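You operate a simulated robot arm through the tools that you are given. There is no shell and no other tool.

The job below is to be done with a simulated two-armed robot. You get a single attempt, and the scene is never put back.

JOB
Put two of the cups from the top of the work table on the counter top. Then fetch the 50 W bulb from the bench top and set it on the lower shelf of the left bay. Then switch the fan switch on. Keep to this order. Set down upright: cup, bulb.

The check looks at the end state, three seconds after you hand in, the way a careful person would. Anything else that was tipped, shoved, dropped, spilled or broken makes it a failure.

ROBOT AND FRAMES
Two 7-joint arms with fingered hands on one trunk, on a base that moves. Base frame: it is fixed to the floor where the robot stands at the start and does not move with it; the origin is under the middle of the robot, x ahead of it, y to its left, z up. Units: cm, degrees, N and s.
The left shoulder is at the start at [7.3, 15.5, 110.9], the right one opposite. With the tool pointing down near the work surface each hand reaches from about 44 to 88 cm from the robot's upright axis, wherever it stands, measured 20 degrees to its own side. Places, roughly: bulb [-350, -350, 100]; counter top (49x19 cm) [126, -4, 90]; cup [225, -125, 100]; fan switch [-510, -310, 110]; lower shelf of the left bay [-240, -290, 60]. Payload 4 kg a hand.
The TCP of each hand is the grasp point between the finger pads, 3 cm short of the fingertips. In the tool frame z runs along the fingers and y along their closing line. The gripper opens to 10.4 cm; its body begins 3.5 cm behind the TCP. The gripper is a hand of 3 fingers: y runs from the thumb to the fingers, the wrist lies at [-1.5, -10.4, -17.8] in the tool frame.
Orientation is that of the tool frame in the base frame, as a unit quaternion [w, x, y, z]. With the fingers straight down and the wrist toward the robot, the tool's x, y and z point along [0, 1, 0], [1, 0, 0] and [0, 0, -1] of the base frame.

CONTROLS
- The arms move only by the tool move_arm. It takes "left_plan", "right_plan" or both (then of equal length, played together; a hand with none holds still); each is one flat list of numbers, 6 for each row, row after row: the shift along the base's x, y, z in cm, then the turn, a rotation vector about the base's x, y, z in rad. In form: [tx, ty, tz, rx, ry, rz, tx, ty, tz, rx, ry, rz, ...]. A call has 1 to 20 rows; each row shifts and turns the commanded pose from where the row before left it. Rows are played at 5 a second. More than 5 cm and 8.6 degrees between two rows, and nothing of the call is played. A pose out of reach is approached as far as the arm can. The call stops where the force on the tool passes 40 N (or 10 N more than at its start, if that is more) or the arm is blocked; 0.2 s more then pass. In this call time passes only in rows, and 0.2 s behind the last. It gives the time, the measured TCP pose, the force on the tool (base axes), the opening and the grip force at its end, in the units of the frame above (readings bear some noise), with the torque about the TCP (base axes, N m) and any sound that the robot's microphone picked up, and new pictures: "views" is both (left out), scene, wrist or none (wrist: the cameras of the hands that moved).
- Cameras (640 x 400 px; columns grow to the right, rows downward): "scene" is now at [14.12, 0.24, 133.88]; the picture's right is [0.01, -1.00, 0.00], its down [-0.57, -0.01, -0.82] and it looks along [0.82, 0.01, -0.57] (base axes); focal length 284 px, centre (320, 200). "left" rides on the left gripper at [-6.4, -9.4, -11.7] in its tool frame; the picture's right is [-0.72, -0.33, 0.61], its down [0.64, -0.65, 0.40] and it looks along [0.27, 0.68, 0.68] (tool axes); focal length 238 px, centre (320, 200). "right" rides on the right gripper at [6.4, -9.4, -11.7] in its tool frame; the picture's right is [-0.72, 0.33, -0.61], its down [-0.64, -0.65, 0.40] and it looks along [-0.27, 0.68, 0.68] (tool axes); focal length 238 px, centre (320, 200). There is no depth. A picture from a camera that has moved, and an enlarged one, comes with that camera's place and axes in the base frame and with its lens.
- raise_lower(by): slides the trunk up (or, below 0, down) by that many cm; the arms and the scene camera ride with it, the base frame stays. It gives what a move gives, with no picture.
- steer(legs): drives the robot by 1 to 6 legs, each [ahead, left, turn to the left] in cm, cm and degrees, along the robot's own axes; the way and the turn of a leg run together, so that a leg with both is an arc; at most 150 cm and 180 degrees a leg. The arms and the cameras ride along, it lands a little off, and it stops where it bumps. It gives what a move gives, and a new picture of the scene camera.
- curl_fingers(index, middle, thumb_bend, thumb_turn, hand): sets how far each is bent, from 0 (flat) to 1 (curled in); at 0.3 the hand is open as for a grip, at 0.7 the pads meet at the TCP. One left out holds its place. A second passes; each finger stops where it meets its share of the squeeze, and holds until it gets a number again. It is the only way to open and close the hand. It gives what a move gives, with no picture; readings hold the bend of each and the force on the fingers (four entries, about 0 where the hand has none), thumb and palm. thumb_turn goes from beside the hand (0) to across from the fingers (1), as for a grip.
- turn_head(pan, tilt): turns the head with the scene camera to pan (to the left, within 86 degrees either way) and tilt (down, from -29 to 69), counted from straight ahead of the robot. It gives what a move gives, and a new picture of the scene camera.
- close_up(camera, box): a new picture of the part [left, top, right, bottom] of that camera's present view, enlarged. The clock stands still meanwhile.
- hand_in(): hands the job in; it is judged then, once.

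Nothing tells you exact positions but the pictures and the camera data. Unless the task says otherwise, let go and move clear before handing in.

The tools are called after "Emit:" as name(argument=value, ...) on one line, values as JSON. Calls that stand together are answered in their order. move_arm: Moves the arms, as the interface text tells. Its arguments: {"type":"object","properties":{"left_plan":{"type":"array"},"right_plan":{"type":"array"},"views":{"type":"string","enum":["both","scene","wrist","none"]}},"required":[]} The other tools are called the same way: raise_lower (by) moves the trunk up or down; curl_fingers (index, middle, thumb_bend, thumb_turn, hand) moves the fingers one by one; steer (legs) drives the base; turn_head (pan, tilt) turns the head that bears the scene camera; close_up (camera, box) takes an enlarged picture of a part of a camera's view; hand_in () hands the job in.

At the start:

```text
time_s: 0.0
left_position: [54.72, 27.31, 118.36]
left_tool_rot: [-0.001, 0.707, 0.707, -0.001]
left_force: [0.1, -0.5, -0.5]
left_moment: [-0.05, 0.01, 0.04]
left_opening: 10.37
left_finger_force: 0.0
left_shape: jaw
left_bend: [0.3, 0.3, 0.3, 0.98]
left_finger forces: [0.0, 0.0, 0.0, 0.0, 0.0, 0.0]
right_position: [48.13, -23.4, 113.67]
right_tool_rot: [0.0, 0.707, 0.707, -0.001]
right_force: [0.0, 0.1, -0.5]
right_moment: [0.02, 0.02, -0.01]
right_opening: 10.34
right_finger_force: 0.0
right_shape: jaw
right_bend: [0.3, 0.3, 0.3, 0.98]
right_finger forces: [0.0, 0.0, 0.0, 0.0, 0.0, 0.1]
trunk travel left (down, up): [-52.5, 41.5]
robot x, y, heading: [-0.19, -0.13, -0.0]
head pan, tilt (commanded): [0.7, 34.5]
```

scene: 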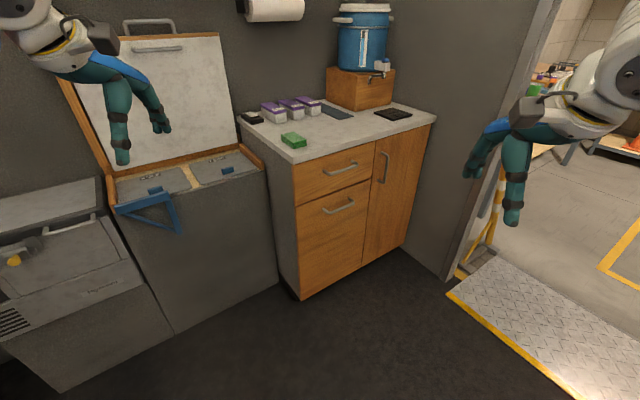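
right: 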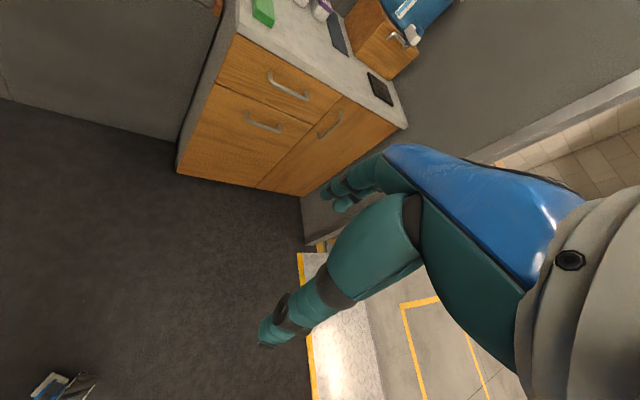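
left: 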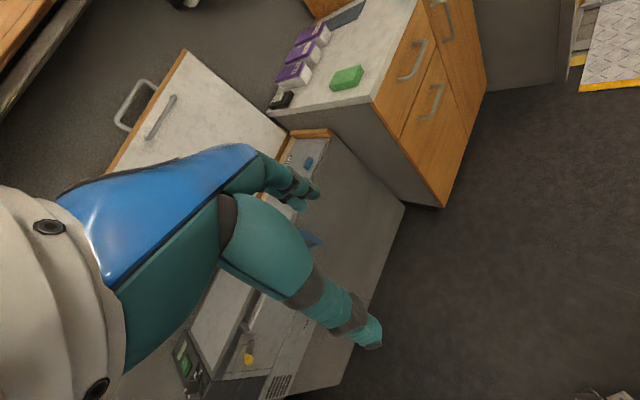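

I see a counter with purple boxes and a water dispenser ahead, and a doorway to the right with another room. I'll look around first, before driving anywhere.

Emit:
turn_head(pan=-40, tilt=20)

Emit:
turn_head(pan=-85, tilt=25)

Emit:
turn_head(pan=80, tilt=25)

Emit:
turn_head(pan=0, tilt=25)

```text
time_s: 1.1
left_position: [54.5, 27.37, 118.34]
left_tool_rot: [0.001, 0.708, 0.707, 0.0]
left_force: [0.5, 0.6, 0.0]
left_moment: [-0.02, 0.0, 0.0]
left_opening: 10.37
left_finger_force: 0.0
left_shape: jaw
left_bend: [0.3, 0.3, 0.3, 0.98]
left_finger forces: [0.0, 0.1, 0.0, 0.1, 0.0, 0.0]
right_position: [47.85, -23.31, 113.76]
right_tool_rot: [0.001, 0.707, 0.707, -0.001]
right_force: [-0.7, -1.4, 0.2]
right_moment: [0.01, -0.01, -0.02]
right_opening: 10.35
right_finger_force: 0.0
right_shape: jaw
right_bend: [0.3, 0.3, 0.3, 0.98]
right_finger forces: [0.1, 0.0, 0.1, 0.0, 0.1, 0.0]
trunk travel left (down, up): [-52.5, 41.5]
robot x, y, heading: [0.55, 0.1, -0.0]
head pan, tilt (commanded): [-40.0, 20.0]
camera scene: at [12.44, -5.85, 136.2], right [-0.64, -0.77, 0.0], down [-0.26, 0.22, -0.94], along [0.72, -0.6, -0.34], focal length 284 px, centre (320, 200)
```

scene: 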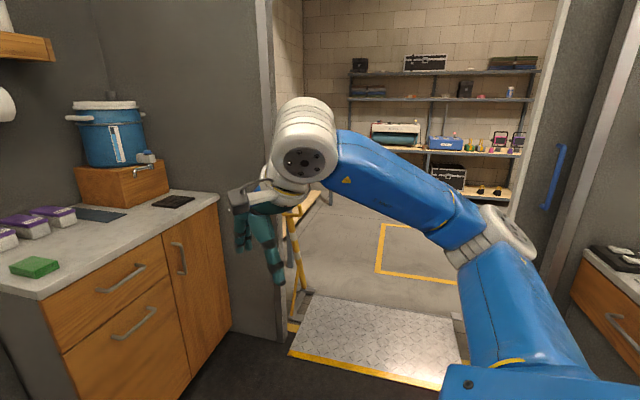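

```text
time_s: 2.2
left_position: [54.61, 27.36, 118.54]
left_tool_rot: [0.0, 0.708, 0.707, 0.0]
left_force: [0.4, -0.1, -0.2]
left_moment: [-0.01, -0.01, 0.0]
left_opening: 10.34
left_finger_force: 0.0
left_shape: jaw
left_bend: [0.3, 0.3, 0.3, 0.98]
left_finger forces: [0.0, 0.1, 0.0, 0.0, 0.0, 0.0]
right_position: [47.88, -23.33, 113.7]
right_tool_rot: [0.0, 0.707, 0.707, 0.0]
right_force: [1.1, -0.3, -0.3]
right_moment: [-0.02, 0.01, 0.0]
right_opening: 10.35
right_finger_force: 0.0
right_shape: jaw
right_bend: [0.3, 0.3, 0.3, 0.98]
right_finger forces: [0.1, 0.1, 0.1, 0.1, 0.0, 0.0]
trunk travel left (down, up): [-52.5, 41.5]
robot x, y, heading: [0.11, 0.28, 0.1]
head pan, tilt (commanded): [-85.0, 25.0]
camera scene: at [6.1, -9.05, 135.41], right [-1.0, -0.09, 0.0], down [-0.04, 0.42, -0.91], along [0.08, -0.9, -0.42], focal length 284 px, centre (320, 200)
```

scene: 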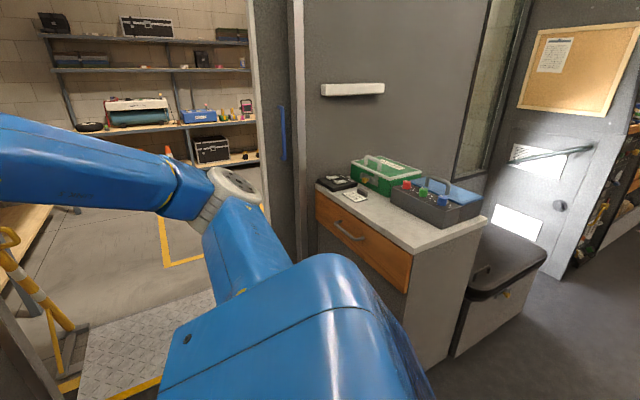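

```text
time_s: 4.7
left_position: [54.53, 27.46, 118.38]
left_tool_rot: [0.0, 0.707, 0.707, 0.0]
left_force: [0.1, -0.1, -0.6]
left_moment: [0.01, -0.03, 0.02]
left_opening: 10.34
left_finger_force: 0.1
left_shape: jaw
left_bend: [0.3, 0.3, 0.3, 0.98]
left_finger forces: [0.1, 0.0, 0.0, 0.0, 0.0, 0.0]
right_position: [47.94, -23.36, 113.8]
right_tool_rot: [0.0, 0.708, 0.707, 0.0]
right_force: [0.8, 0.1, 0.5]
right_moment: [-0.02, 0.01, -0.01]
right_opening: 10.37
right_finger_force: 0.1
right_shape: jaw
right_bend: [0.3, 0.3, 0.3, 0.98]
right_finger forces: [0.0, 0.0, 0.0, 0.1, 0.1, 0.0]
trunk travel left (down, up): [-52.5, 41.5]
robot x, y, heading: [0.0, 0.35, -0.1]
head pan, tilt (commanded): [80.0, 25.0]
camera scene: at [6.89, 9.21, 135.41], right [0.98, -0.17, 0.0], down [-0.08, -0.42, -0.91], along [0.16, 0.89, -0.42], focal length 284 px, centre (320, 200)
```

scene: 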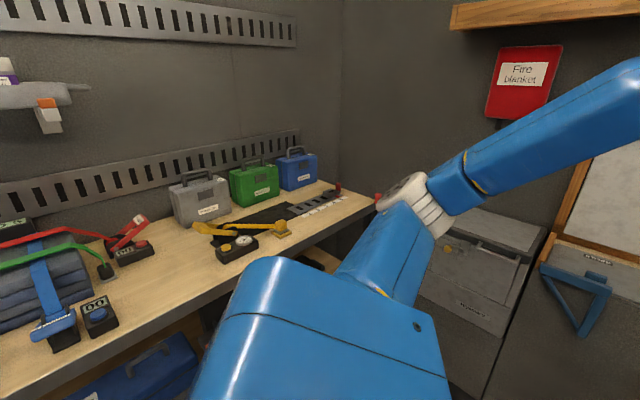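

```text
time_s: 6.2
left_position: [54.61, 27.36, 118.4]
left_tool_rot: [0.0, 0.707, 0.707, 0.001]
left_force: [0.7, -1.0, -0.8]
left_moment: [0.02, -0.04, -0.02]
left_opening: 10.35
left_finger_force: 0.0
left_shape: jaw
left_bend: [0.3, 0.3, 0.3, 0.98]
left_finger forces: [0.1, 0.1, 0.0, 0.1, 0.1, 0.1]
right_position: [47.89, -23.36, 113.72]
right_tool_rot: [0.0, 0.707, 0.707, -0.001]
right_force: [-0.1, 0.4, -0.1]
right_moment: [-0.02, 0.01, -0.01]
right_opening: 10.34
right_finger_force: 0.1
right_shape: jaw
right_bend: [0.3, 0.3, 0.3, 0.98]
right_finger forces: [0.0, 0.1, 0.1, 0.0, 0.0, 0.0]
trunk travel left (down, up): [-52.5, 41.5]
robot x, y, heading: [0.13, 0.17, -0.2]
head pan, tilt (commanded): [0.0, 25.0]
camera scene: at [14.51, 0.14, 135.39], right [0.0, -1.0, 0.0], down [-0.42, 0.0, -0.91], along [0.91, 0.0, -0.42], focal length 284 px, centre (320, 200)
```

scene: 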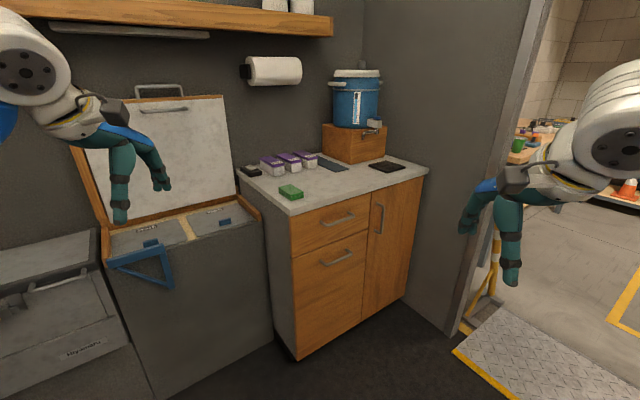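

The shop room lies through the diagonal doorway to the front right, with a ramp plate on the floor. I'll enlarge the view of that doorway and the work table beyond it, then plan the drive.

Emit:
turn_head(pan=-25, tilt=15)

Emit:
close_up(camera="scene", box=[320, 60, 640, 260])

Emit:
turn_head(pan=-60, tilt=35)

```text
time_s: 7.1
left_position: [54.51, 27.39, 118.4]
left_tool_rot: [0.001, 0.707, 0.707, -0.001]
left_force: [0.5, -0.5, -0.4]
left_moment: [-0.01, -0.01, 0.01]
left_opening: 10.35
left_finger_force: 0.1
left_shape: jaw
left_bend: [0.3, 0.3, 0.3, 0.98]
left_finger forces: [0.0, 0.0, 0.0, 0.0, 0.1, 0.0]
right_position: [47.92, -23.41, 113.8]
right_tool_rot: [0.0, 0.707, 0.707, -0.001]
right_force: [-0.5, -0.4, 0.2]
right_moment: [0.0, -0.01, -0.04]
right_opening: 10.36
right_finger_force: 0.0
right_shape: jaw
right_bend: [0.3, 0.3, 0.3, 0.98]
right_finger forces: [0.0, 0.1, 0.0, 0.0, 0.0, 0.0]
trunk travel left (down, up): [-52.5, 41.5]
robot x, y, heading: [-0.11, 0.04, -0.1]
head pan, tilt (commanded): [-25.0, 15.0]
camera scene: at [13.77, -3.81, 137.01], right [-0.42, -0.91, 0.0], down [-0.24, 0.11, -0.97], along [0.88, -0.41, -0.26], focal length 284 px, centre (320, 200)
```

scene: 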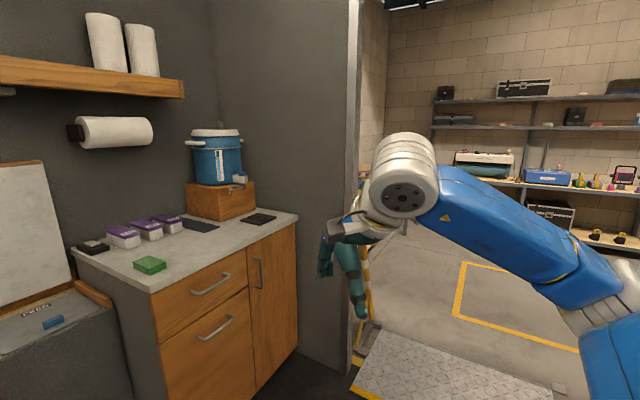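

```text
2.00 times, centred on (480, 160) of scene
camera zoom: at [13.77, -3.81, 137.01], right [-0.42, -0.91, 0.0], down [-0.24, 0.11, -0.97], along [0.88, -0.41, -0.26], focal length 568 px, centre (0, 280)
```

zoom: 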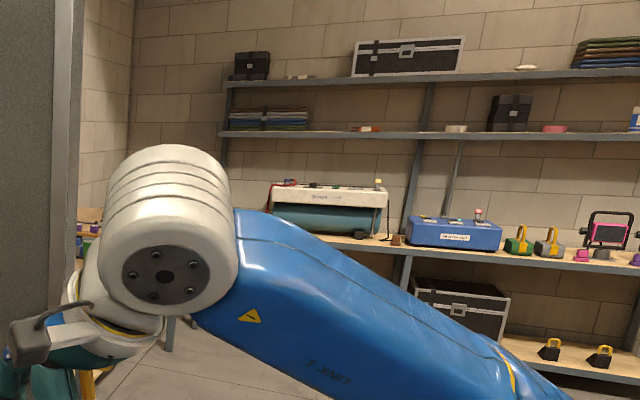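

```text
time_s: 8.1
left_position: [54.58, 27.41, 118.44]
left_tool_rot: [0.0, 0.707, 0.707, 0.0]
left_force: [0.4, -0.8, 0.2]
left_moment: [0.02, 0.01, -0.01]
left_opening: 10.36
left_finger_force: 0.0
left_shape: jaw
left_bend: [0.3, 0.3, 0.3, 0.98]
left_finger forces: [0.0, 0.1, 0.0, 0.1, 0.0, 0.0]
right_position: [47.88, -23.39, 113.72]
right_tool_rot: [0.0, 0.707, 0.707, 0.0]
right_force: [-0.4, -0.2, -0.3]
right_moment: [-0.05, 0.01, 0.01]
right_opening: 10.36
right_finger_force: 0.1
right_shape: jaw
right_bend: [0.3, 0.3, 0.3, 0.98]
right_finger forces: [0.2, 0.1, 0.0, 0.0, 0.0, 0.1]
trunk travel left (down, up): [-52.5, 41.5]
robot x, y, heading: [0.46, -0.32, 0.0]
head pan, tilt (commanded): [-60.0, 35.0]
camera scene: at [9.7, -7.5, 133.83], right [-0.87, -0.5, 0.0], down [-0.29, 0.5, -0.82], along [0.41, -0.71, -0.57], focal length 284 px, centre (320, 200)
```

scene: 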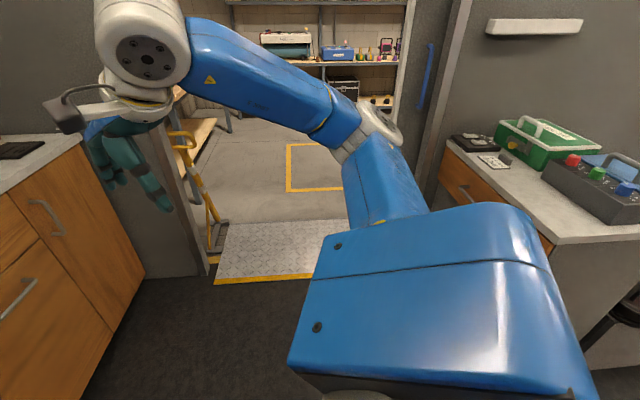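

The doorway runs diagonally, with its normal at about -53 degrees, and is roughly 95 cm wide. I'll turn to face it, move onto its centre line and look again.

Emit:
steer(legs=[[0, 0, -53], [0, 10, 0]])

Emit:
turn_head(pan=0, tilt=30)

```text
time_s: 11.6
left_position: [61.38, -20.23, 119.09]
left_tool_rot: [-0.003, 0.943, 0.333, 0.011]
left_force: [-1.3, 0.0, 0.0]
left_moment: [0.07, -0.1, -0.01]
left_opening: 10.37
left_finger_force: 0.1
left_shape: jaw
left_bend: [0.3, 0.3, 0.3, 0.98]
left_finger forces: [0.0, 0.0, 0.1, 0.1, 0.1, 0.0]
right_position: [18.06, -47.04, 113.15]
right_tool_rot: [-0.003, 0.943, 0.333, 0.011]
right_force: [-1.9, -0.8, -1.2]
right_moment: [0.1, -0.1, 0.01]
right_opening: 10.37
right_finger_force: 0.0
right_shape: jaw
right_bend: [0.3, 0.3, 0.3, 0.98]
right_finger forces: [0.1, 0.0, 0.0, 0.1, 0.1, 0.0]
trunk travel left (down, up): [-52.5, 41.5]
robot x, y, heading: [7.71, 6.57, -50.8]
head pan, tilt (commanded): [-60.0, 35.0]
camera scene: at [5.61, -7.76, 133.59], right [-0.93, 0.36, -0.01], down [0.22, 0.55, -0.81], along [-0.28, -0.76, -0.59], focal length 284 px, centre (320, 200)
```

scene: 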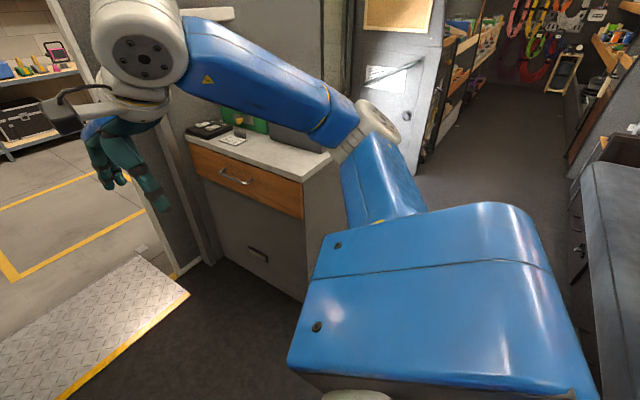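

```text
time_s: 12.9
left_position: [63.6, -18.23, 118.53]
left_tool_rot: [0.001, 0.943, 0.333, -0.001]
left_force: [-0.1, -0.2, 0.1]
left_moment: [0.0, -0.03, -0.02]
left_opening: 10.38
left_finger_force: 0.1
left_shape: jaw
left_bend: [0.3, 0.3, 0.3, 0.98]
left_finger forces: [0.1, 0.0, 0.0, 0.1, 0.1, 0.0]
right_position: [20.05, -45.28, 113.85]
right_tool_rot: [0.001, 0.943, 0.333, -0.001]
right_force: [-0.5, 0.1, -0.4]
right_moment: [0.0, -0.01, 0.0]
right_opening: 10.37
right_finger_force: 0.0
right_shape: jaw
right_bend: [0.3, 0.3, 0.3, 0.98]
right_finger forces: [0.1, 0.0, 0.1, 0.0, 0.0, 0.0]
trunk travel left (down, up): [-52.5, 41.5]
robot x, y, heading: [8.1, 6.13, -50.7]
head pan, tilt (commanded): [0.0, 30.0]
camera scene: at [17.23, -4.31, 134.6], right [-0.78, -0.63, 0.0], down [-0.32, 0.39, -0.86], along [0.55, -0.67, -0.5], focal length 284 px, centre (320, 200)
```

scene: 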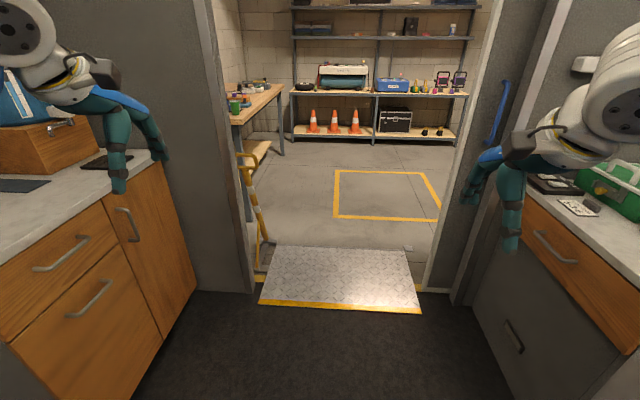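

I can see through the doorway now. It's about 106 cm wide and centred near the robot's line, and the work table with a green cup stands at the left behind a folded yellow barrier. The elbows stick out, so I'll stretch the arms forward to narrow the robot before passing.

Emit:
move_arm(left_plan=[0.79, -3.49, -1.2, 0, 0, 0, 0.79, -3.49, -1.2, 0, 0, 0, 0.79, -3.49, -1.2, 0, 0, 0, 0.79, -3.49, -1.2, 0, 0, 0, 0.79, -3.49, -1.2, 0, 0, 0, 0.79, -3.49, -1.2, 0, 0, 0, 0.79, -3.49, -1.2, 0, 0, 0], right_plan=[3.5, -2.7, -0.5, 0, 0, 0, 3.5, -2.7, -0.5, 0, 0, 0, 3.5, -2.7, -0.5, 0, 0, 0, 3.5, -2.7, -0.5, 0, 0, 0, 3.5, -2.7, -0.5, 0, 0, 0, 3.5, -2.7, -0.5, 0, 0, 0, 3.5, -2.7, -0.5, 0, 0, 0], views="scene")

Emit:
turn_head(pan=-60, tilt=40)

Emit:
turn_head(pan=0, tilt=30)

```text
time_s: 14.5
left_position: [69.24, -42.87, 109.98]
left_tool_rot: [0.001, 0.942, 0.335, -0.001]
left_force: [0.2, -0.4, 0.2]
left_moment: [0.0, 0.01, 0.01]
left_opening: 10.39
left_finger_force: 0.0
left_shape: jaw
left_bend: [0.3, 0.3, 0.3, 0.98]
left_finger forces: [0.0, 0.0, 0.0, 0.0, 0.1, 0.1]
right_position: [44.83, -64.31, 110.02]
right_tool_rot: [0.0, 0.943, 0.334, -0.001]
right_force: [0.6, 0.0, -0.6]
right_moment: [0.0, 0.0, -0.02]
right_opening: 10.37
right_finger_force: 0.0
right_shape: jaw
right_bend: [0.3, 0.3, 0.3, 0.98]
right_finger forces: [0.1, 0.0, 0.1, 0.1, 0.1, 0.0]
trunk travel left (down, up): [-52.5, 41.5]
robot x, y, heading: [7.98, 6.85, -50.9]
head pan, tilt (commanded): [0.0, 30.0]
camera scene: at [17.29, -4.92, 134.53], right [-0.78, -0.63, 0.0], down [-0.32, 0.39, -0.86], along [0.54, -0.67, -0.51], focal length 284 px, centre (320, 200)
```

scene: 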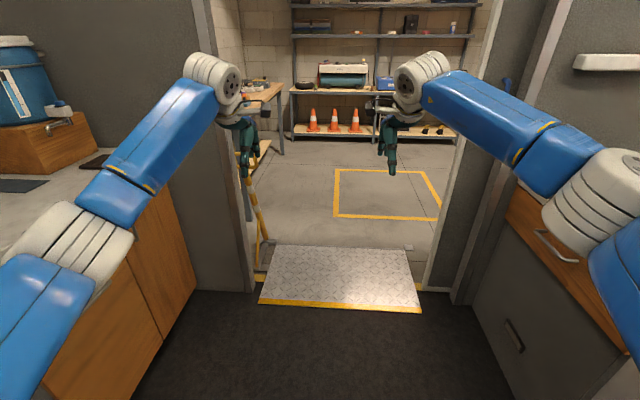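

```text
time_s: 15.8
left_position: [69.02, -42.55, 110.18]
left_tool_rot: [0.002, 0.943, 0.334, 0.0]
left_force: [-0.5, -0.4, -0.1]
left_moment: [0.0, 0.01, 0.01]
left_opening: 10.38
left_finger_force: 0.1
left_shape: jaw
left_bend: [0.3, 0.3, 0.3, 0.98]
left_finger forces: [0.0, 0.1, 0.0, 0.1, 0.1, 0.1]
right_position: [44.63, -64.13, 110.17]
right_tool_rot: [0.001, 0.943, 0.334, -0.001]
right_force: [0.1, -0.5, -0.4]
right_moment: [-0.04, -0.01, 0.02]
right_opening: 10.37
right_finger_force: 0.1
right_shape: jaw
right_bend: [0.3, 0.3, 0.3, 0.98]
right_finger forces: [0.1, 0.1, 0.0, 0.0, 0.0, 0.1]
trunk travel left (down, up): [-52.5, 41.5]
robot x, y, heading: [7.4, 6.59, -50.6]
head pan, tilt (commanded): [-60.0, 40.0]
camera scene: at [8.3, -5.65, 133.06], right [-0.93, 0.35, 0.0], down [0.23, 0.6, -0.76], along [-0.27, -0.71, -0.64], focal length 284 px, centre (320, 200)
```

scene: 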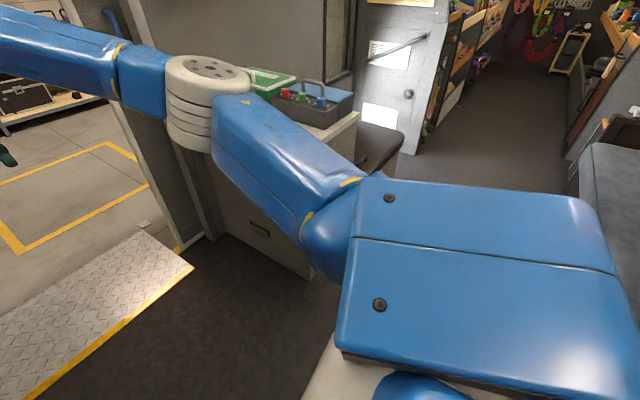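

```text
time_s: 17.1
left_position: [69.03, -42.54, 110.27]
left_tool_rot: [0.002, 0.943, 0.334, 0.0]
left_force: [-0.9, -0.3, 0.0]
left_moment: [0.01, 0.02, -0.03]
left_opening: 10.37
left_finger_force: 0.1
left_shape: jaw
left_bend: [0.3, 0.3, 0.3, 0.98]
left_finger forces: [0.1, 0.0, 0.1, 0.0, 0.1, 0.0]
right_position: [44.58, -64.12, 110.3]
right_tool_rot: [0.001, 0.943, 0.334, -0.001]
right_force: [0.0, 0.1, 0.7]
right_moment: [-0.01, 0.0, 0.03]
right_opening: 10.4
right_finger_force: 0.0
right_shape: jaw
right_bend: [0.3, 0.3, 0.3, 0.98]
right_finger forces: [0.0, 0.1, 0.0, 0.0, 0.0, 0.1]
trunk travel left (down, up): [-52.5, 41.5]
robot x, y, heading: [7.96, 5.89, -51.1]
head pan, tilt (commanded): [0.0, 30.0]
camera scene: at [17.02, -4.71, 134.58], right [-0.78, -0.63, 0.0], down [-0.32, 0.39, -0.86], along [0.55, -0.67, -0.5], focal length 284 px, centre (320, 200)
```

scene: 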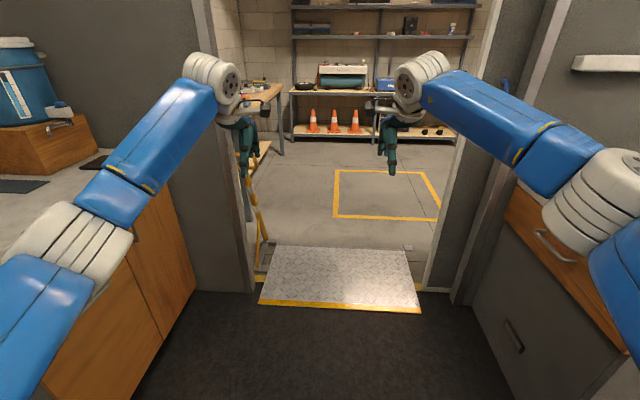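

With the arms forward the robot is about 70 cm wide, which fits the 106 cm doorway. I'll shift 10 cm right to centre on it and drive ahead, then look at the work table.

Emit:
steer(legs=[[0, -10, 0], [110, 0, 0]])

Emit:
turn_head(pan=40, tilt=30)

```text
time_s: 23.5
left_position: [131.71, -132.49, 110.65]
left_tool_rot: [0.003, 0.94, 0.34, -0.001]
left_force: [0.5, 0.1, -1.0]
left_moment: [0.0, 0.03, -0.02]
left_opening: 10.35
left_finger_force: 0.0
left_shape: jaw
left_bend: [0.3, 0.3, 0.3, 0.98]
left_finger forces: [0.0, 0.1, 0.0, 0.0, 0.0, 0.1]
right_position: [107.48, -154.22, 110.6]
right_tool_rot: [0.003, 0.941, 0.34, -0.002]
right_force: [-0.3, 0.7, 0.2]
right_moment: [0.01, 0.0, -0.02]
right_opening: 10.37
right_finger_force: 0.1
right_shape: jaw
right_bend: [0.3, 0.3, 0.3, 0.98]
right_finger forces: [0.0, 0.1, 0.0, 0.0, 0.0, 0.0]
trunk travel left (down, up): [-52.5, 41.5]
robot x, y, heading: [69.97, -84.85, -50.2]
head pan, tilt (commanded): [0.0, 30.0]
camera scene: at [78.25, -93.88, 135.15], right [-0.77, -0.64, 0.0], down [-0.32, 0.37, -0.87], along [0.56, -0.67, -0.49], focal length 284 px, centre (320, 200)
```

scene: 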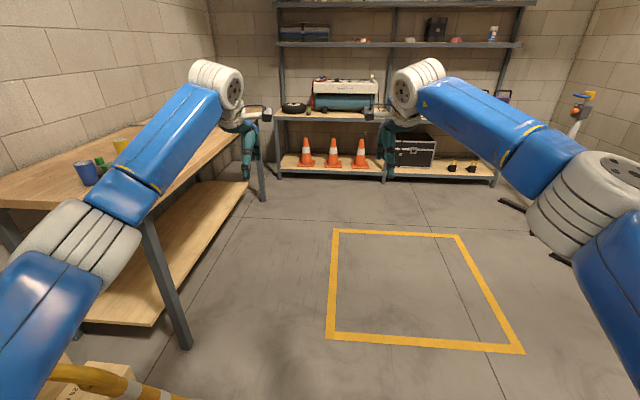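

```text
time_s: 24.5
left_position: [132.1, -133.28, 109.55]
left_tool_rot: [-0.001, 0.941, 0.34, -0.001]
left_force: [-0.6, 0.1, -0.5]
left_moment: [0.0, 0.0, 0.01]
left_opening: 10.41
left_finger_force: 0.1
left_shape: jaw
left_bend: [0.3, 0.3, 0.3, 0.98]
left_finger forces: [0.1, 0.0, 0.0, 0.1, 0.0, 0.0]
right_position: [107.85, -155.12, 109.54]
right_tool_rot: [0.0, 0.941, 0.34, -0.003]
right_force: [-0.5, -0.7, -0.3]
right_moment: [0.02, -0.01, -0.02]
right_opening: 10.38
right_finger_force: 0.0
right_shape: jaw
right_bend: [0.3, 0.3, 0.3, 0.98]
right_finger forces: [0.0, 0.1, 0.0, 0.0, 0.1, 0.1]
trunk travel left (down, up): [-52.5, 41.5]
robot x, y, heading: [70.27, -84.78, -50.1]
head pan, tilt (commanded): [40.0, 30.0]
camera scene: at [81.16, -88.83, 135.11], right [-0.18, -0.98, 0.01], down [-0.49, 0.08, -0.87], along [0.86, -0.16, -0.49], focal length 284 px, centre (320, 200)
```

scene: 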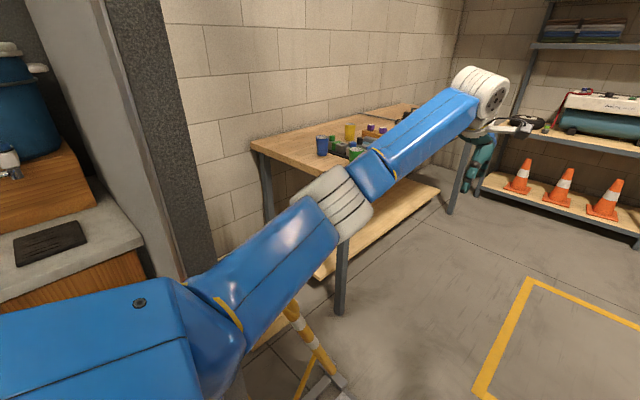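

The robot is in the doorway. The table's front edge is about 66 cm left of the centre line, and I can see a blue, a yellow and a green cup on it. I'll drive on past the barrier, pull the arms back and then turn to face the table.

Emit:
steer(legs=[[125, 0, 0]])

Emit:
turn_head(pan=70, tilt=35)

```text
time_s: 28.0
left_position: [166.34, -176.33, 112.35]
left_tool_rot: [0.016, 0.942, 0.335, 0.01]
left_force: [-0.1, -0.2, -0.4]
left_moment: [-0.01, -0.01, -0.01]
left_opening: 10.39
left_finger_force: 0.0
left_shape: jaw
left_bend: [0.3, 0.3, 0.3, 0.98]
left_finger forces: [0.0, 0.0, 0.0, 0.0, 0.1, 0.1]
right_position: [141.36, -198.43, 112.45]
right_tool_rot: [0.018, 0.944, 0.329, 0.003]
right_force: [-0.3, -0.3, 0.0]
right_moment: [0.01, -0.04, 0.01]
right_opening: 10.38
right_finger_force: 0.1
right_shape: jaw
right_bend: [0.3, 0.3, 0.3, 0.98]
right_finger forces: [0.0, 0.1, 0.0, 0.0, 0.0, 0.1]
trunk travel left (down, up): [-52.5, 41.5]
robot x, y, heading: [107.28, -129.93, -50.9]
head pan, tilt (commanded): [40.0, 30.0]
stopped in leg 1: the robot was blocked; the commanded pose is now the measured one
camera scene: at [119.93, -137.01, 134.88], right [-0.19, -0.98, -0.01], down [-0.49, 0.11, -0.86], along [0.85, -0.16, -0.51], focal length 284 px, centre (320, 200)
```

scene: 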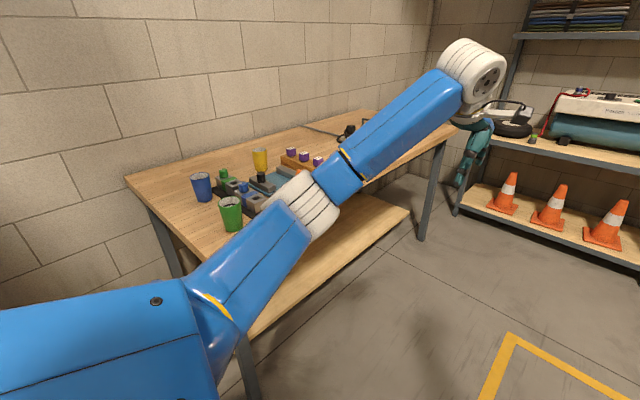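

```text
time_s: 28.9
left_position: [167.09, -176.61, 111.91]
left_tool_rot: [0.013, 0.942, 0.335, 0.008]
left_force: [-0.6, -0.3, -0.3]
left_moment: [-0.03, 0.0, -0.01]
left_opening: 10.39
left_finger_force: 0.0
left_shape: jaw
left_bend: [0.3, 0.3, 0.3, 0.98]
left_finger forces: [0.0, 0.1, 0.0, 0.1, 0.0, 0.0]
right_position: [142.24, -198.72, 111.98]
right_tool_rot: [0.016, 0.944, 0.331, 0.001]
right_force: [-0.9, 0.4, 0.0]
right_moment: [0.0, 0.01, 0.0]
right_opening: 10.39
right_finger_force: 0.0
right_shape: jaw
right_bend: [0.3, 0.3, 0.3, 0.98]
right_finger forces: [0.0, 0.1, 0.0, 0.1, 0.0, 0.0]
trunk travel left (down, up): [-52.5, 41.5]
robot x, y, heading: [107.37, -129.84, -51.0]
head pan, tilt (commanded): [70.0, 35.0]
camera scene: at [120.36, -132.77, 134.04], right [0.33, -0.95, -0.02], down [-0.55, -0.18, -0.82], along [0.77, 0.28, -0.58], focal length 284 px, centre (320, 200)
```

scene: 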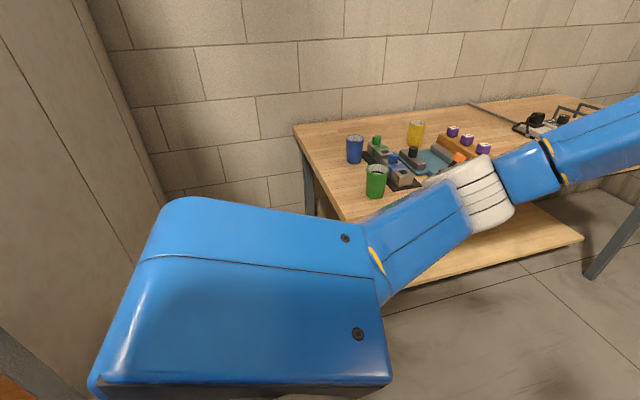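

The drive stopped early at about (107, -130), so something is in the way down low. I'll look down at the floor around the base.

Emit:
turn_head(pan=0, tilt=69)

Emit:
turn_head(pan=50, tilt=69)

Emit:
turn_head(pan=-50, tilt=69)

```text
time_s: 30.4
left_position: [167.02, -176.59, 111.94]
left_tool_rot: [0.014, 0.942, 0.335, 0.008]
left_force: [-0.7, -0.2, 0.4]
left_moment: [-0.04, -0.03, -0.03]
left_opening: 10.4
left_finger_force: 0.1
left_shape: jaw
left_bend: [0.3, 0.3, 0.3, 0.98]
left_finger forces: [0.0, 0.1, 0.0, 0.0, 0.1, 0.1]
right_position: [142.05, -198.55, 112.1]
right_tool_rot: [0.017, 0.944, 0.33, 0.001]
right_force: [0.9, -0.3, 0.0]
right_moment: [0.01, -0.02, 0.02]
right_opening: 10.38
right_finger_force: 0.1
right_shape: jaw
right_bend: [0.3, 0.3, 0.3, 0.98]
right_finger forces: [0.1, 0.0, 0.0, 0.0, 0.0, 0.1]
trunk travel left (down, up): [-52.5, 41.5]
robot x, y, heading: [107.58, -130.03, -51.0]
head pan, tilt (commanded): [0.0, 68.8]
camera scene: at [115.43, -139.86, 129.64], right [-0.78, -0.63, 0.0], down [-0.59, 0.73, -0.35], along [0.22, -0.27, -0.94], focal length 284 px, centre (320, 200)
```

scene: 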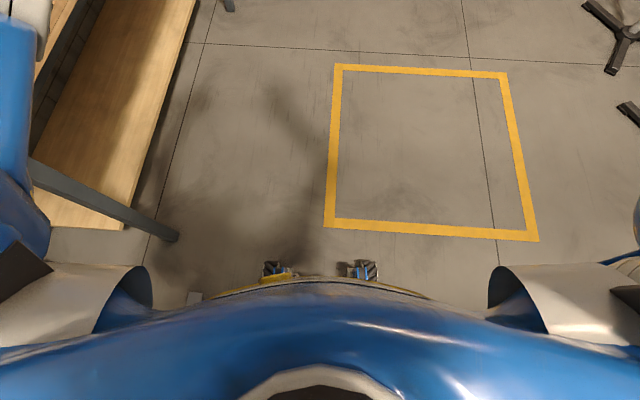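

```text
time_s: 31.5
left_position: [166.95, -176.57, 111.89]
left_tool_rot: [0.014, 0.942, 0.335, 0.007]
left_force: [0.5, -0.9, 0.4]
left_moment: [0.03, 0.01, -0.03]
left_opening: 10.39
left_finger_force: 0.0
left_shape: jaw
left_bend: [0.3, 0.3, 0.3, 0.98]
left_finger forces: [0.0, 0.1, 0.1, 0.0, 0.0, 0.1]
right_position: [142.12, -198.63, 111.93]
right_tool_rot: [0.016, 0.944, 0.33, 0.001]
right_force: [-0.3, -0.2, 0.1]
right_moment: [0.05, 0.02, 0.02]
right_opening: 10.37
right_finger_force: 0.1
right_shape: jaw
right_bend: [0.3, 0.3, 0.3, 0.98]
right_finger forces: [0.1, 0.1, 0.0, 0.0, 0.2, 0.0]
trunk travel left (down, up): [-52.5, 41.5]
robot x, y, heading: [107.44, -130.14, -51.2]
head pan, tilt (commanded): [50.0, 68.8]
camera scene: at [117.51, -135.62, 129.67], right [-0.02, -1.0, -0.01], down [-0.94, 0.02, -0.35], along [0.35, 0.01, -0.94], focal length 284 px, centre (320, 200)
```

scene: 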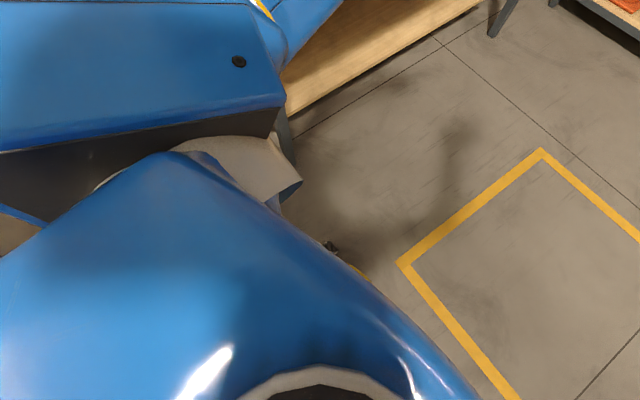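

```text
time_s: 33.3
left_position: [166.82, -176.57, 111.74]
left_tool_rot: [0.013, 0.942, 0.335, 0.008]
left_force: [-0.6, -0.1, 0.3]
left_moment: [-0.02, 0.0, 0.0]
left_opening: 10.39
left_finger_force: 0.0
left_shape: jaw
left_bend: [0.3, 0.3, 0.3, 0.98]
left_finger forces: [0.0, 0.0, 0.0, 0.0, 0.0, 0.0]
right_position: [142.15, -198.61, 112.07]
right_tool_rot: [0.016, 0.944, 0.331, 0.001]
right_force: [-0.2, -0.1, -0.2]
right_moment: [0.05, 0.05, -0.01]
right_opening: 10.37
right_finger_force: 0.1
right_shape: jaw
right_bend: [0.3, 0.3, 0.3, 0.98]
right_finger forces: [0.0, 0.1, 0.0, 0.0, 0.0, 0.0]
trunk travel left (down, up): [-52.5, 41.5]
robot x, y, heading: [107.26, -129.78, -50.9]
head pan, tilt (commanded): [-50.0, 68.8]
camera scene: at [110.85, -141.03, 129.67], right [-0.98, 0.19, 0.01], down [0.17, 0.92, -0.35], along [-0.08, -0.34, -0.94], focal length 284 px, centre (320, 200)
```

scene: 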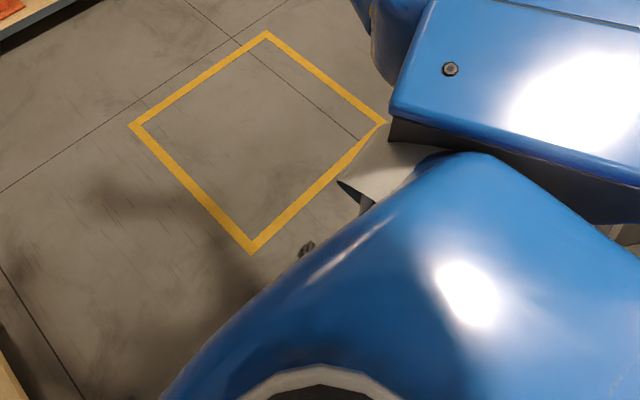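

Nothing is visibly against the base. Its nose is pitched up about 2 degrees on the ramp plate, so it probably stalled at the step. I'll look at the right side for other causes, then try a short further drive.

Emit:
steer(legs=[[15, 0, 0]])

```text
time_s: 34.7
left_position: [176.85, -187.98, 112.11]
left_tool_rot: [0.014, 0.941, 0.338, 0.009]
left_force: [-0.6, 0.3, 0.6]
left_moment: [-0.01, 0.0, -0.01]
left_opening: 10.39
left_finger_force: 0.0
left_shape: jaw
left_bend: [0.3, 0.3, 0.3, 0.98]
left_finger forces: [0.0, 0.0, 0.0, 0.0, 0.0, 0.0]
right_position: [152.05, -210.15, 112.33]
right_tool_rot: [0.018, 0.943, 0.333, 0.002]
right_force: [-0.3, -0.5, -1.3]
right_moment: [0.0, -0.02, 0.04]
right_opening: 10.4
right_finger_force: 0.0
right_shape: jaw
right_bend: [0.3, 0.3, 0.3, 0.98]
right_finger forces: [0.0, 0.0, 0.0, 0.0, 0.0, 0.0]
trunk travel left (down, up): [-52.5, 41.5]
robot x, y, heading: [116.93, -141.78, -50.5]
head pan, tilt (commanded): [-50.0, 68.8]
camera scene: at [120.45, -152.68, 129.7], right [-0.98, 0.18, 0.01], down [0.17, 0.92, -0.35], along [-0.08, -0.34, -0.94], focal length 284 px, centre (320, 200)
```

scene: 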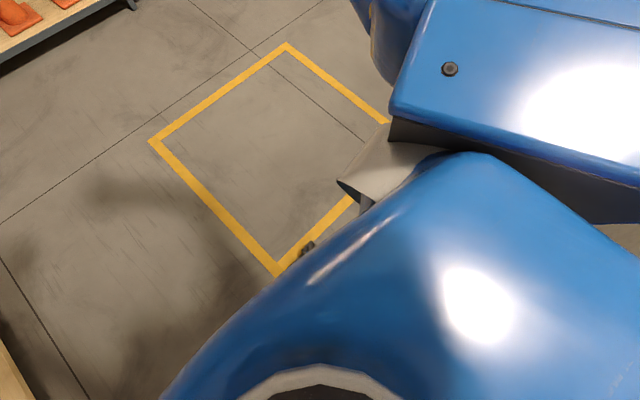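

It moved on freely, so the stall was only at the ramp. I'll carry on ahead to about f = 235, level with the cups.

Emit:
steer(legs=[[25, 0, 0], [25, 0, 0]])

```text
time_s: 37.9
left_position: [207.57, -224.93, 112.86]
left_tool_rot: [0.023, 0.94, 0.34, 0.011]
left_force: [0.1, -0.8, -0.6]
left_moment: [-0.05, 0.0, 0.02]
left_opening: 10.41
left_finger_force: 0.0
left_shape: jaw
left_bend: [0.3, 0.3, 0.3, 0.98]
left_finger forces: [0.1, 0.1, 0.0, 0.0, 0.1, 0.1]
right_position: [182.92, -247.27, 113.13]
right_tool_rot: [0.025, 0.942, 0.334, 0.004]
right_force: [-0.4, 0.3, 0.6]
right_moment: [0.03, -0.02, -0.03]
right_opening: 10.38
right_finger_force: 0.0
right_shape: jaw
right_bend: [0.3, 0.3, 0.3, 0.98]
right_finger forces: [0.0, 0.0, 0.1, 0.0, 0.0, 0.1]
trunk travel left (down, up): [-52.5, 41.5]
robot x, y, heading: [148.99, -180.52, -50.8]
head pan, tilt (commanded): [-50.0, 68.8]
camera scene: at [151.15, -189.85, 129.47], right [-0.98, 0.18, 0.0], down [0.17, 0.92, -0.36], along [-0.07, -0.36, -0.93], focal length 284 px, centre (320, 200)
```

scene: 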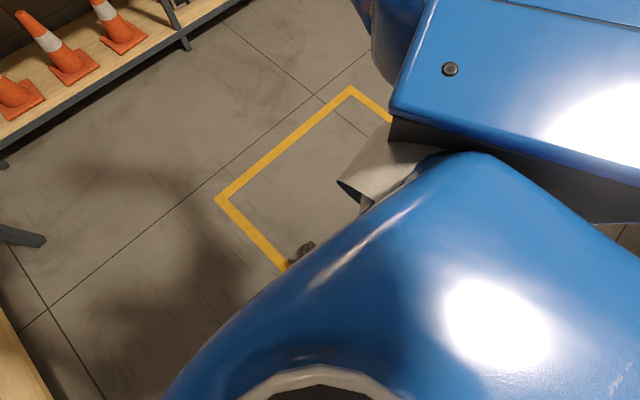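

The base is still pitched nose-up even though it should be clear of the ramp. I'll look around the sides of the robot to see if anything is caught.

Emit:
turn_head(pan=86, tilt=50)

Emit:
turn_head(pan=-86, tilt=50)

Emit:
turn_head(pan=0, tilt=69)

```text
time_s: 40.1
left_position: [207.41, -225.03, 112.94]
left_tool_rot: [0.023, 0.94, 0.339, 0.011]
left_force: [-0.4, -0.2, -0.1]
left_moment: [0.02, 0.02, -0.03]
left_opening: 10.37
left_finger_force: 0.0
left_shape: jaw
left_bend: [0.3, 0.3, 0.3, 0.98]
left_finger forces: [0.0, 0.1, 0.0, 0.0, 0.0, 0.0]
right_position: [182.75, -247.17, 113.26]
right_tool_rot: [0.026, 0.942, 0.334, 0.004]
right_force: [0.5, -0.2, -0.1]
right_moment: [-0.01, -0.03, 0.0]
right_opening: 10.39
right_finger_force: 0.1
right_shape: jaw
right_bend: [0.3, 0.3, 0.3, 0.98]
right_finger forces: [0.1, 0.1, 0.0, 0.0, 0.1, 0.0]
trunk travel left (down, up): [-52.5, 41.5]
robot x, y, heading: [148.61, -180.34, -50.4]
head pan, tilt (commanded): [85.9, 50.0]
camera scene: at [158.45, -180.08, 131.66], right [0.58, -0.81, 0.0], down [-0.63, -0.44, -0.64], along [0.52, 0.37, -0.77], focal length 284 px, centre (320, 200)
```

scene: 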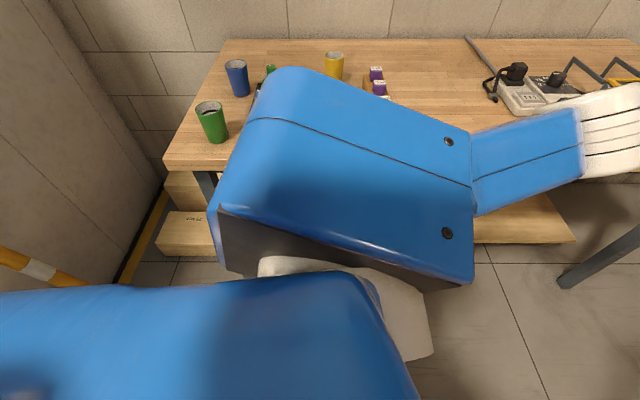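

```text
time_s: 42.7
left_position: [207.46, -225.06, 112.95]
left_tool_rot: [0.023, 0.94, 0.339, 0.011]
left_force: [0.3, 0.2, -0.6]
left_moment: [0.0, 0.0, 0.01]
left_opening: 10.42
left_finger_force: 0.0
left_shape: jaw
left_bend: [0.3, 0.3, 0.3, 0.98]
left_finger forces: [0.0, 0.0, 0.0, 0.0, 0.0, 0.1]
right_position: [182.74, -247.25, 113.2]
right_tool_rot: [0.026, 0.942, 0.335, 0.004]
right_force: [0.0, 0.0, -0.4]
right_moment: [0.03, 0.01, 0.02]
right_opening: 10.42
right_finger_force: 0.0
right_shape: jaw
right_bend: [0.3, 0.3, 0.3, 0.98]
right_finger forces: [0.0, 0.0, 0.1, 0.0, 0.1, 0.0]
trunk travel left (down, up): [-52.5, 41.5]
robot x, y, heading: [148.33, -180.78, -50.1]
head pan, tilt (commanded): [-85.9, 50.0]
camera scene: at [146.6, -189.87, 131.66], right [-0.69, 0.72, 0.0], down [0.55, 0.53, -0.64], along [-0.47, -0.44, -0.77], focal length 284 px, centre (320, 200)
```

scene: 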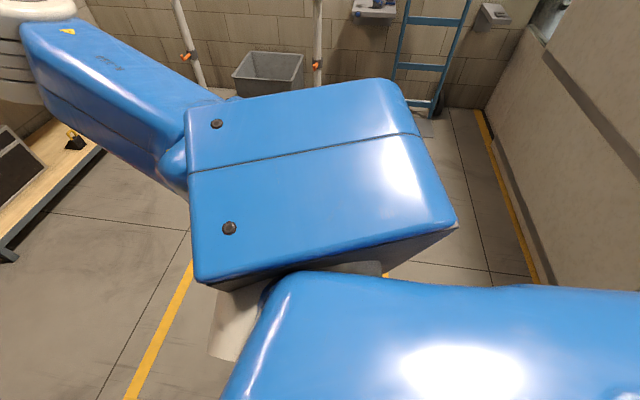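

```text
time_s: 44.3
left_position: [207.46, -225.0, 113.08]
left_tool_rot: [0.023, 0.94, 0.339, 0.011]
left_force: [1.0, 0.9, 1.0]
left_moment: [-0.03, -0.02, -0.02]
left_opening: 10.38
left_finger_force: 0.1
left_shape: jaw
left_bend: [0.3, 0.3, 0.3, 0.98]
left_finger forces: [0.1, 0.0, 0.1, 0.0, 0.0, 0.0]
right_position: [182.73, -247.23, 113.32]
right_tool_rot: [0.026, 0.942, 0.335, 0.005]
right_force: [0.2, -0.1, -0.5]
right_moment: [0.03, 0.0, 0.02]
right_opening: 10.38
right_finger_force: 0.0
right_shape: jaw
right_bend: [0.3, 0.3, 0.3, 0.98]
right_finger forces: [0.0, 0.0, 0.1, 0.0, 0.0, 0.0]
trunk travel left (down, up): [-52.5, 41.5]
robot x, y, heading: [148.68, -180.62, -50.6]
head pan, tilt (commanded): [0.0, 68.8]
camera scene: at [155.74, -188.87, 129.45], right [-0.77, -0.64, 0.0], down [-0.59, 0.72, -0.36], along [0.23, -0.28, -0.93], focal length 284 px, centre (320, 200)
```

scene: 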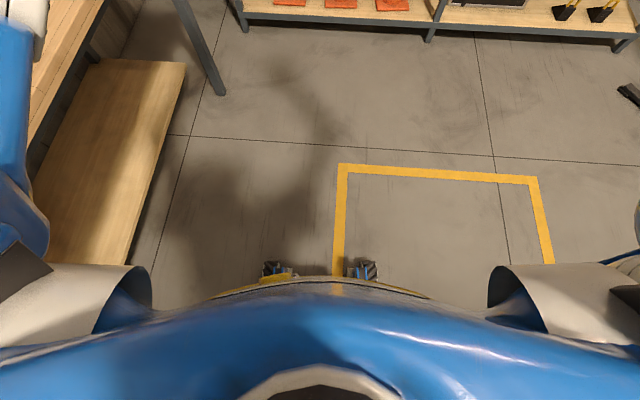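

Nothing is caught and the camera shows the body level, so it's fine to go on. I'll pull the arms back and up, turn left to face the table, and look at the cups from there.

Emit:
move_arm(left_plan=[-2.05, 3.75, 1.5, 0, 0, 0, -2.05, 3.75, 1.5, 0, 0, 0, -2.05, 3.75, 1.5, 0, 0, 0, -2.05, 3.75, 1.5, 0, 0, 0, -2.05, 3.75, 1.5, 0, 0, 0, -2.05, 3.75, 1.5, 0, 0, 0], right_plan=[-3.6, 2.48, 1.5, 0, 0, 0, -3.6, 2.48, 1.5, 0, 0, 0, -3.6, 2.48, 1.5, 0, 0, 0, -3.6, 2.48, 1.5, 0, 0, 0, -3.6, 2.48, 1.5, 0, 0, 0, -3.6, 2.48, 1.5, 0, 0, 0], views="none")

Emit:
steer(legs=[[0, 0, 90]])

Emit:
turn_head(pan=0, tilt=30)

```text
time_s: 45.7
left_position: [194.32, -202.45, 122.13]
left_tool_rot: [0.024, 0.94, 0.339, 0.012]
left_force: [-0.2, -0.2, -0.4]
left_moment: [-0.05, -0.03, 0.02]
left_opening: 10.4
left_finger_force: 0.0
left_shape: jaw
left_bend: [0.3, 0.3, 0.3, 0.98]
left_finger forces: [0.0, 0.0, 0.0, 0.0, 0.0, 0.0]
right_position: [160.75, -232.27, 122.42]
right_tool_rot: [0.028, 0.942, 0.333, 0.006]
right_force: [-0.6, 0.5, 0.5]
right_moment: [-0.05, -0.05, -0.01]
right_opening: 10.4
right_finger_force: 0.2
right_shape: jaw
right_bend: [0.3, 0.3, 0.3, 0.98]
right_finger forces: [0.0, 0.0, 0.1, 0.1, 0.1, 0.0]
trunk travel left (down, up): [-52.5, 41.5]
robot x, y, heading: [148.63, -180.3, -50.4]
head pan, tilt (commanded): [0.0, 68.8]
```

```text
time_s: 49.9
left_position: [171.41, -134.77, 121.87]
left_tool_rot: [0.009, 0.428, 0.903, 0.025]
left_force: [-0.3, 0.1, -0.2]
left_moment: [0.0, 0.0, 0.0]
left_opening: 10.4
left_finger_force: 0.1
left_shape: jaw
left_bend: [0.3, 0.3, 0.3, 0.98]
left_finger forces: [0.0, 0.0, 0.0, 0.0, 0.1, 0.0]
right_position: [200.84, -168.65, 122.28]
right_tool_rot: [0.015, 0.433, 0.901, 0.021]
right_force: [-0.4, 1.0, -0.4]
right_moment: [-0.04, -0.05, -0.01]
right_opening: 10.4
right_finger_force: 0.0
right_shape: jaw
right_bend: [0.3, 0.3, 0.3, 0.98]
right_finger forces: [0.1, 0.1, 0.0, 0.0, 0.1, 0.0]
trunk travel left (down, up): [-52.5, 41.5]
robot x, y, heading: [149.04, -179.96, 39.1]
head pan, tilt (commanded): [0.0, 68.8]
camera scene: at [157.2, -173.54, 129.46], right [0.63, -0.78, 0.0], down [-0.72, -0.59, -0.36], along [0.28, 0.23, -0.93], focal length 284 px, centre (320, 200)
```

scene: 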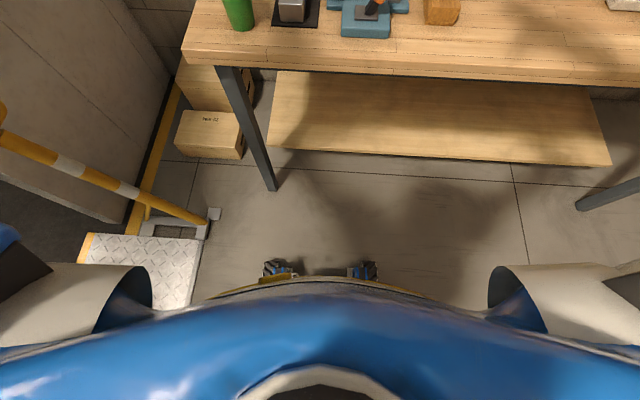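

```text
time_s: 51.0
left_position: [171.25, -134.67, 121.95]
left_tool_rot: [0.009, 0.429, 0.903, 0.025]
left_force: [-0.2, 0.1, 0.0]
left_moment: [0.0, 0.01, -0.01]
left_opening: 10.43
left_finger_force: 0.0
left_shape: jaw
left_bend: [0.3, 0.3, 0.3, 0.98]
left_finger forces: [0.0, 0.0, 0.0, 0.1, 0.0, 0.1]
right_position: [200.77, -168.79, 122.24]
right_tool_rot: [0.015, 0.434, 0.901, 0.023]
right_force: [1.0, -0.1, -0.8]
right_moment: [0.02, 0.01, 0.03]
right_opening: 10.39
right_finger_force: 0.0
right_shape: jaw
right_bend: [0.3, 0.3, 0.3, 0.98]
right_finger forces: [0.0, 0.0, 0.0, 0.1, 0.0, 0.1]
trunk travel left (down, up): [-52.5, 41.5]
robot x, y, heading: [148.7, -180.55, 39.0]
head pan, tilt (commanded): [0.0, 30.0]
camera scene: at [159.87, -171.33, 134.59], right [0.63, -0.78, 0.0], down [-0.39, -0.32, -0.86], along [0.67, 0.54, -0.5], focal length 284 px, centre (320, 200)
```

scene: 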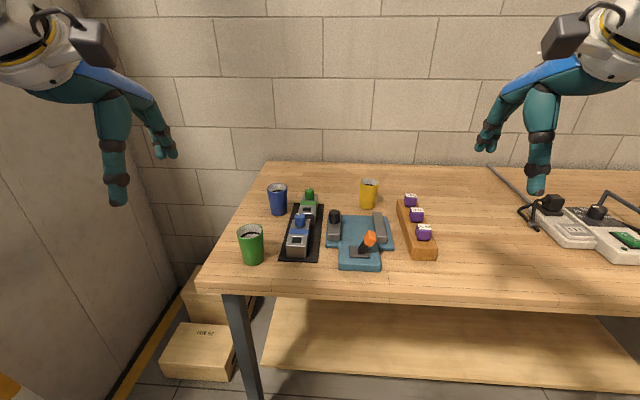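

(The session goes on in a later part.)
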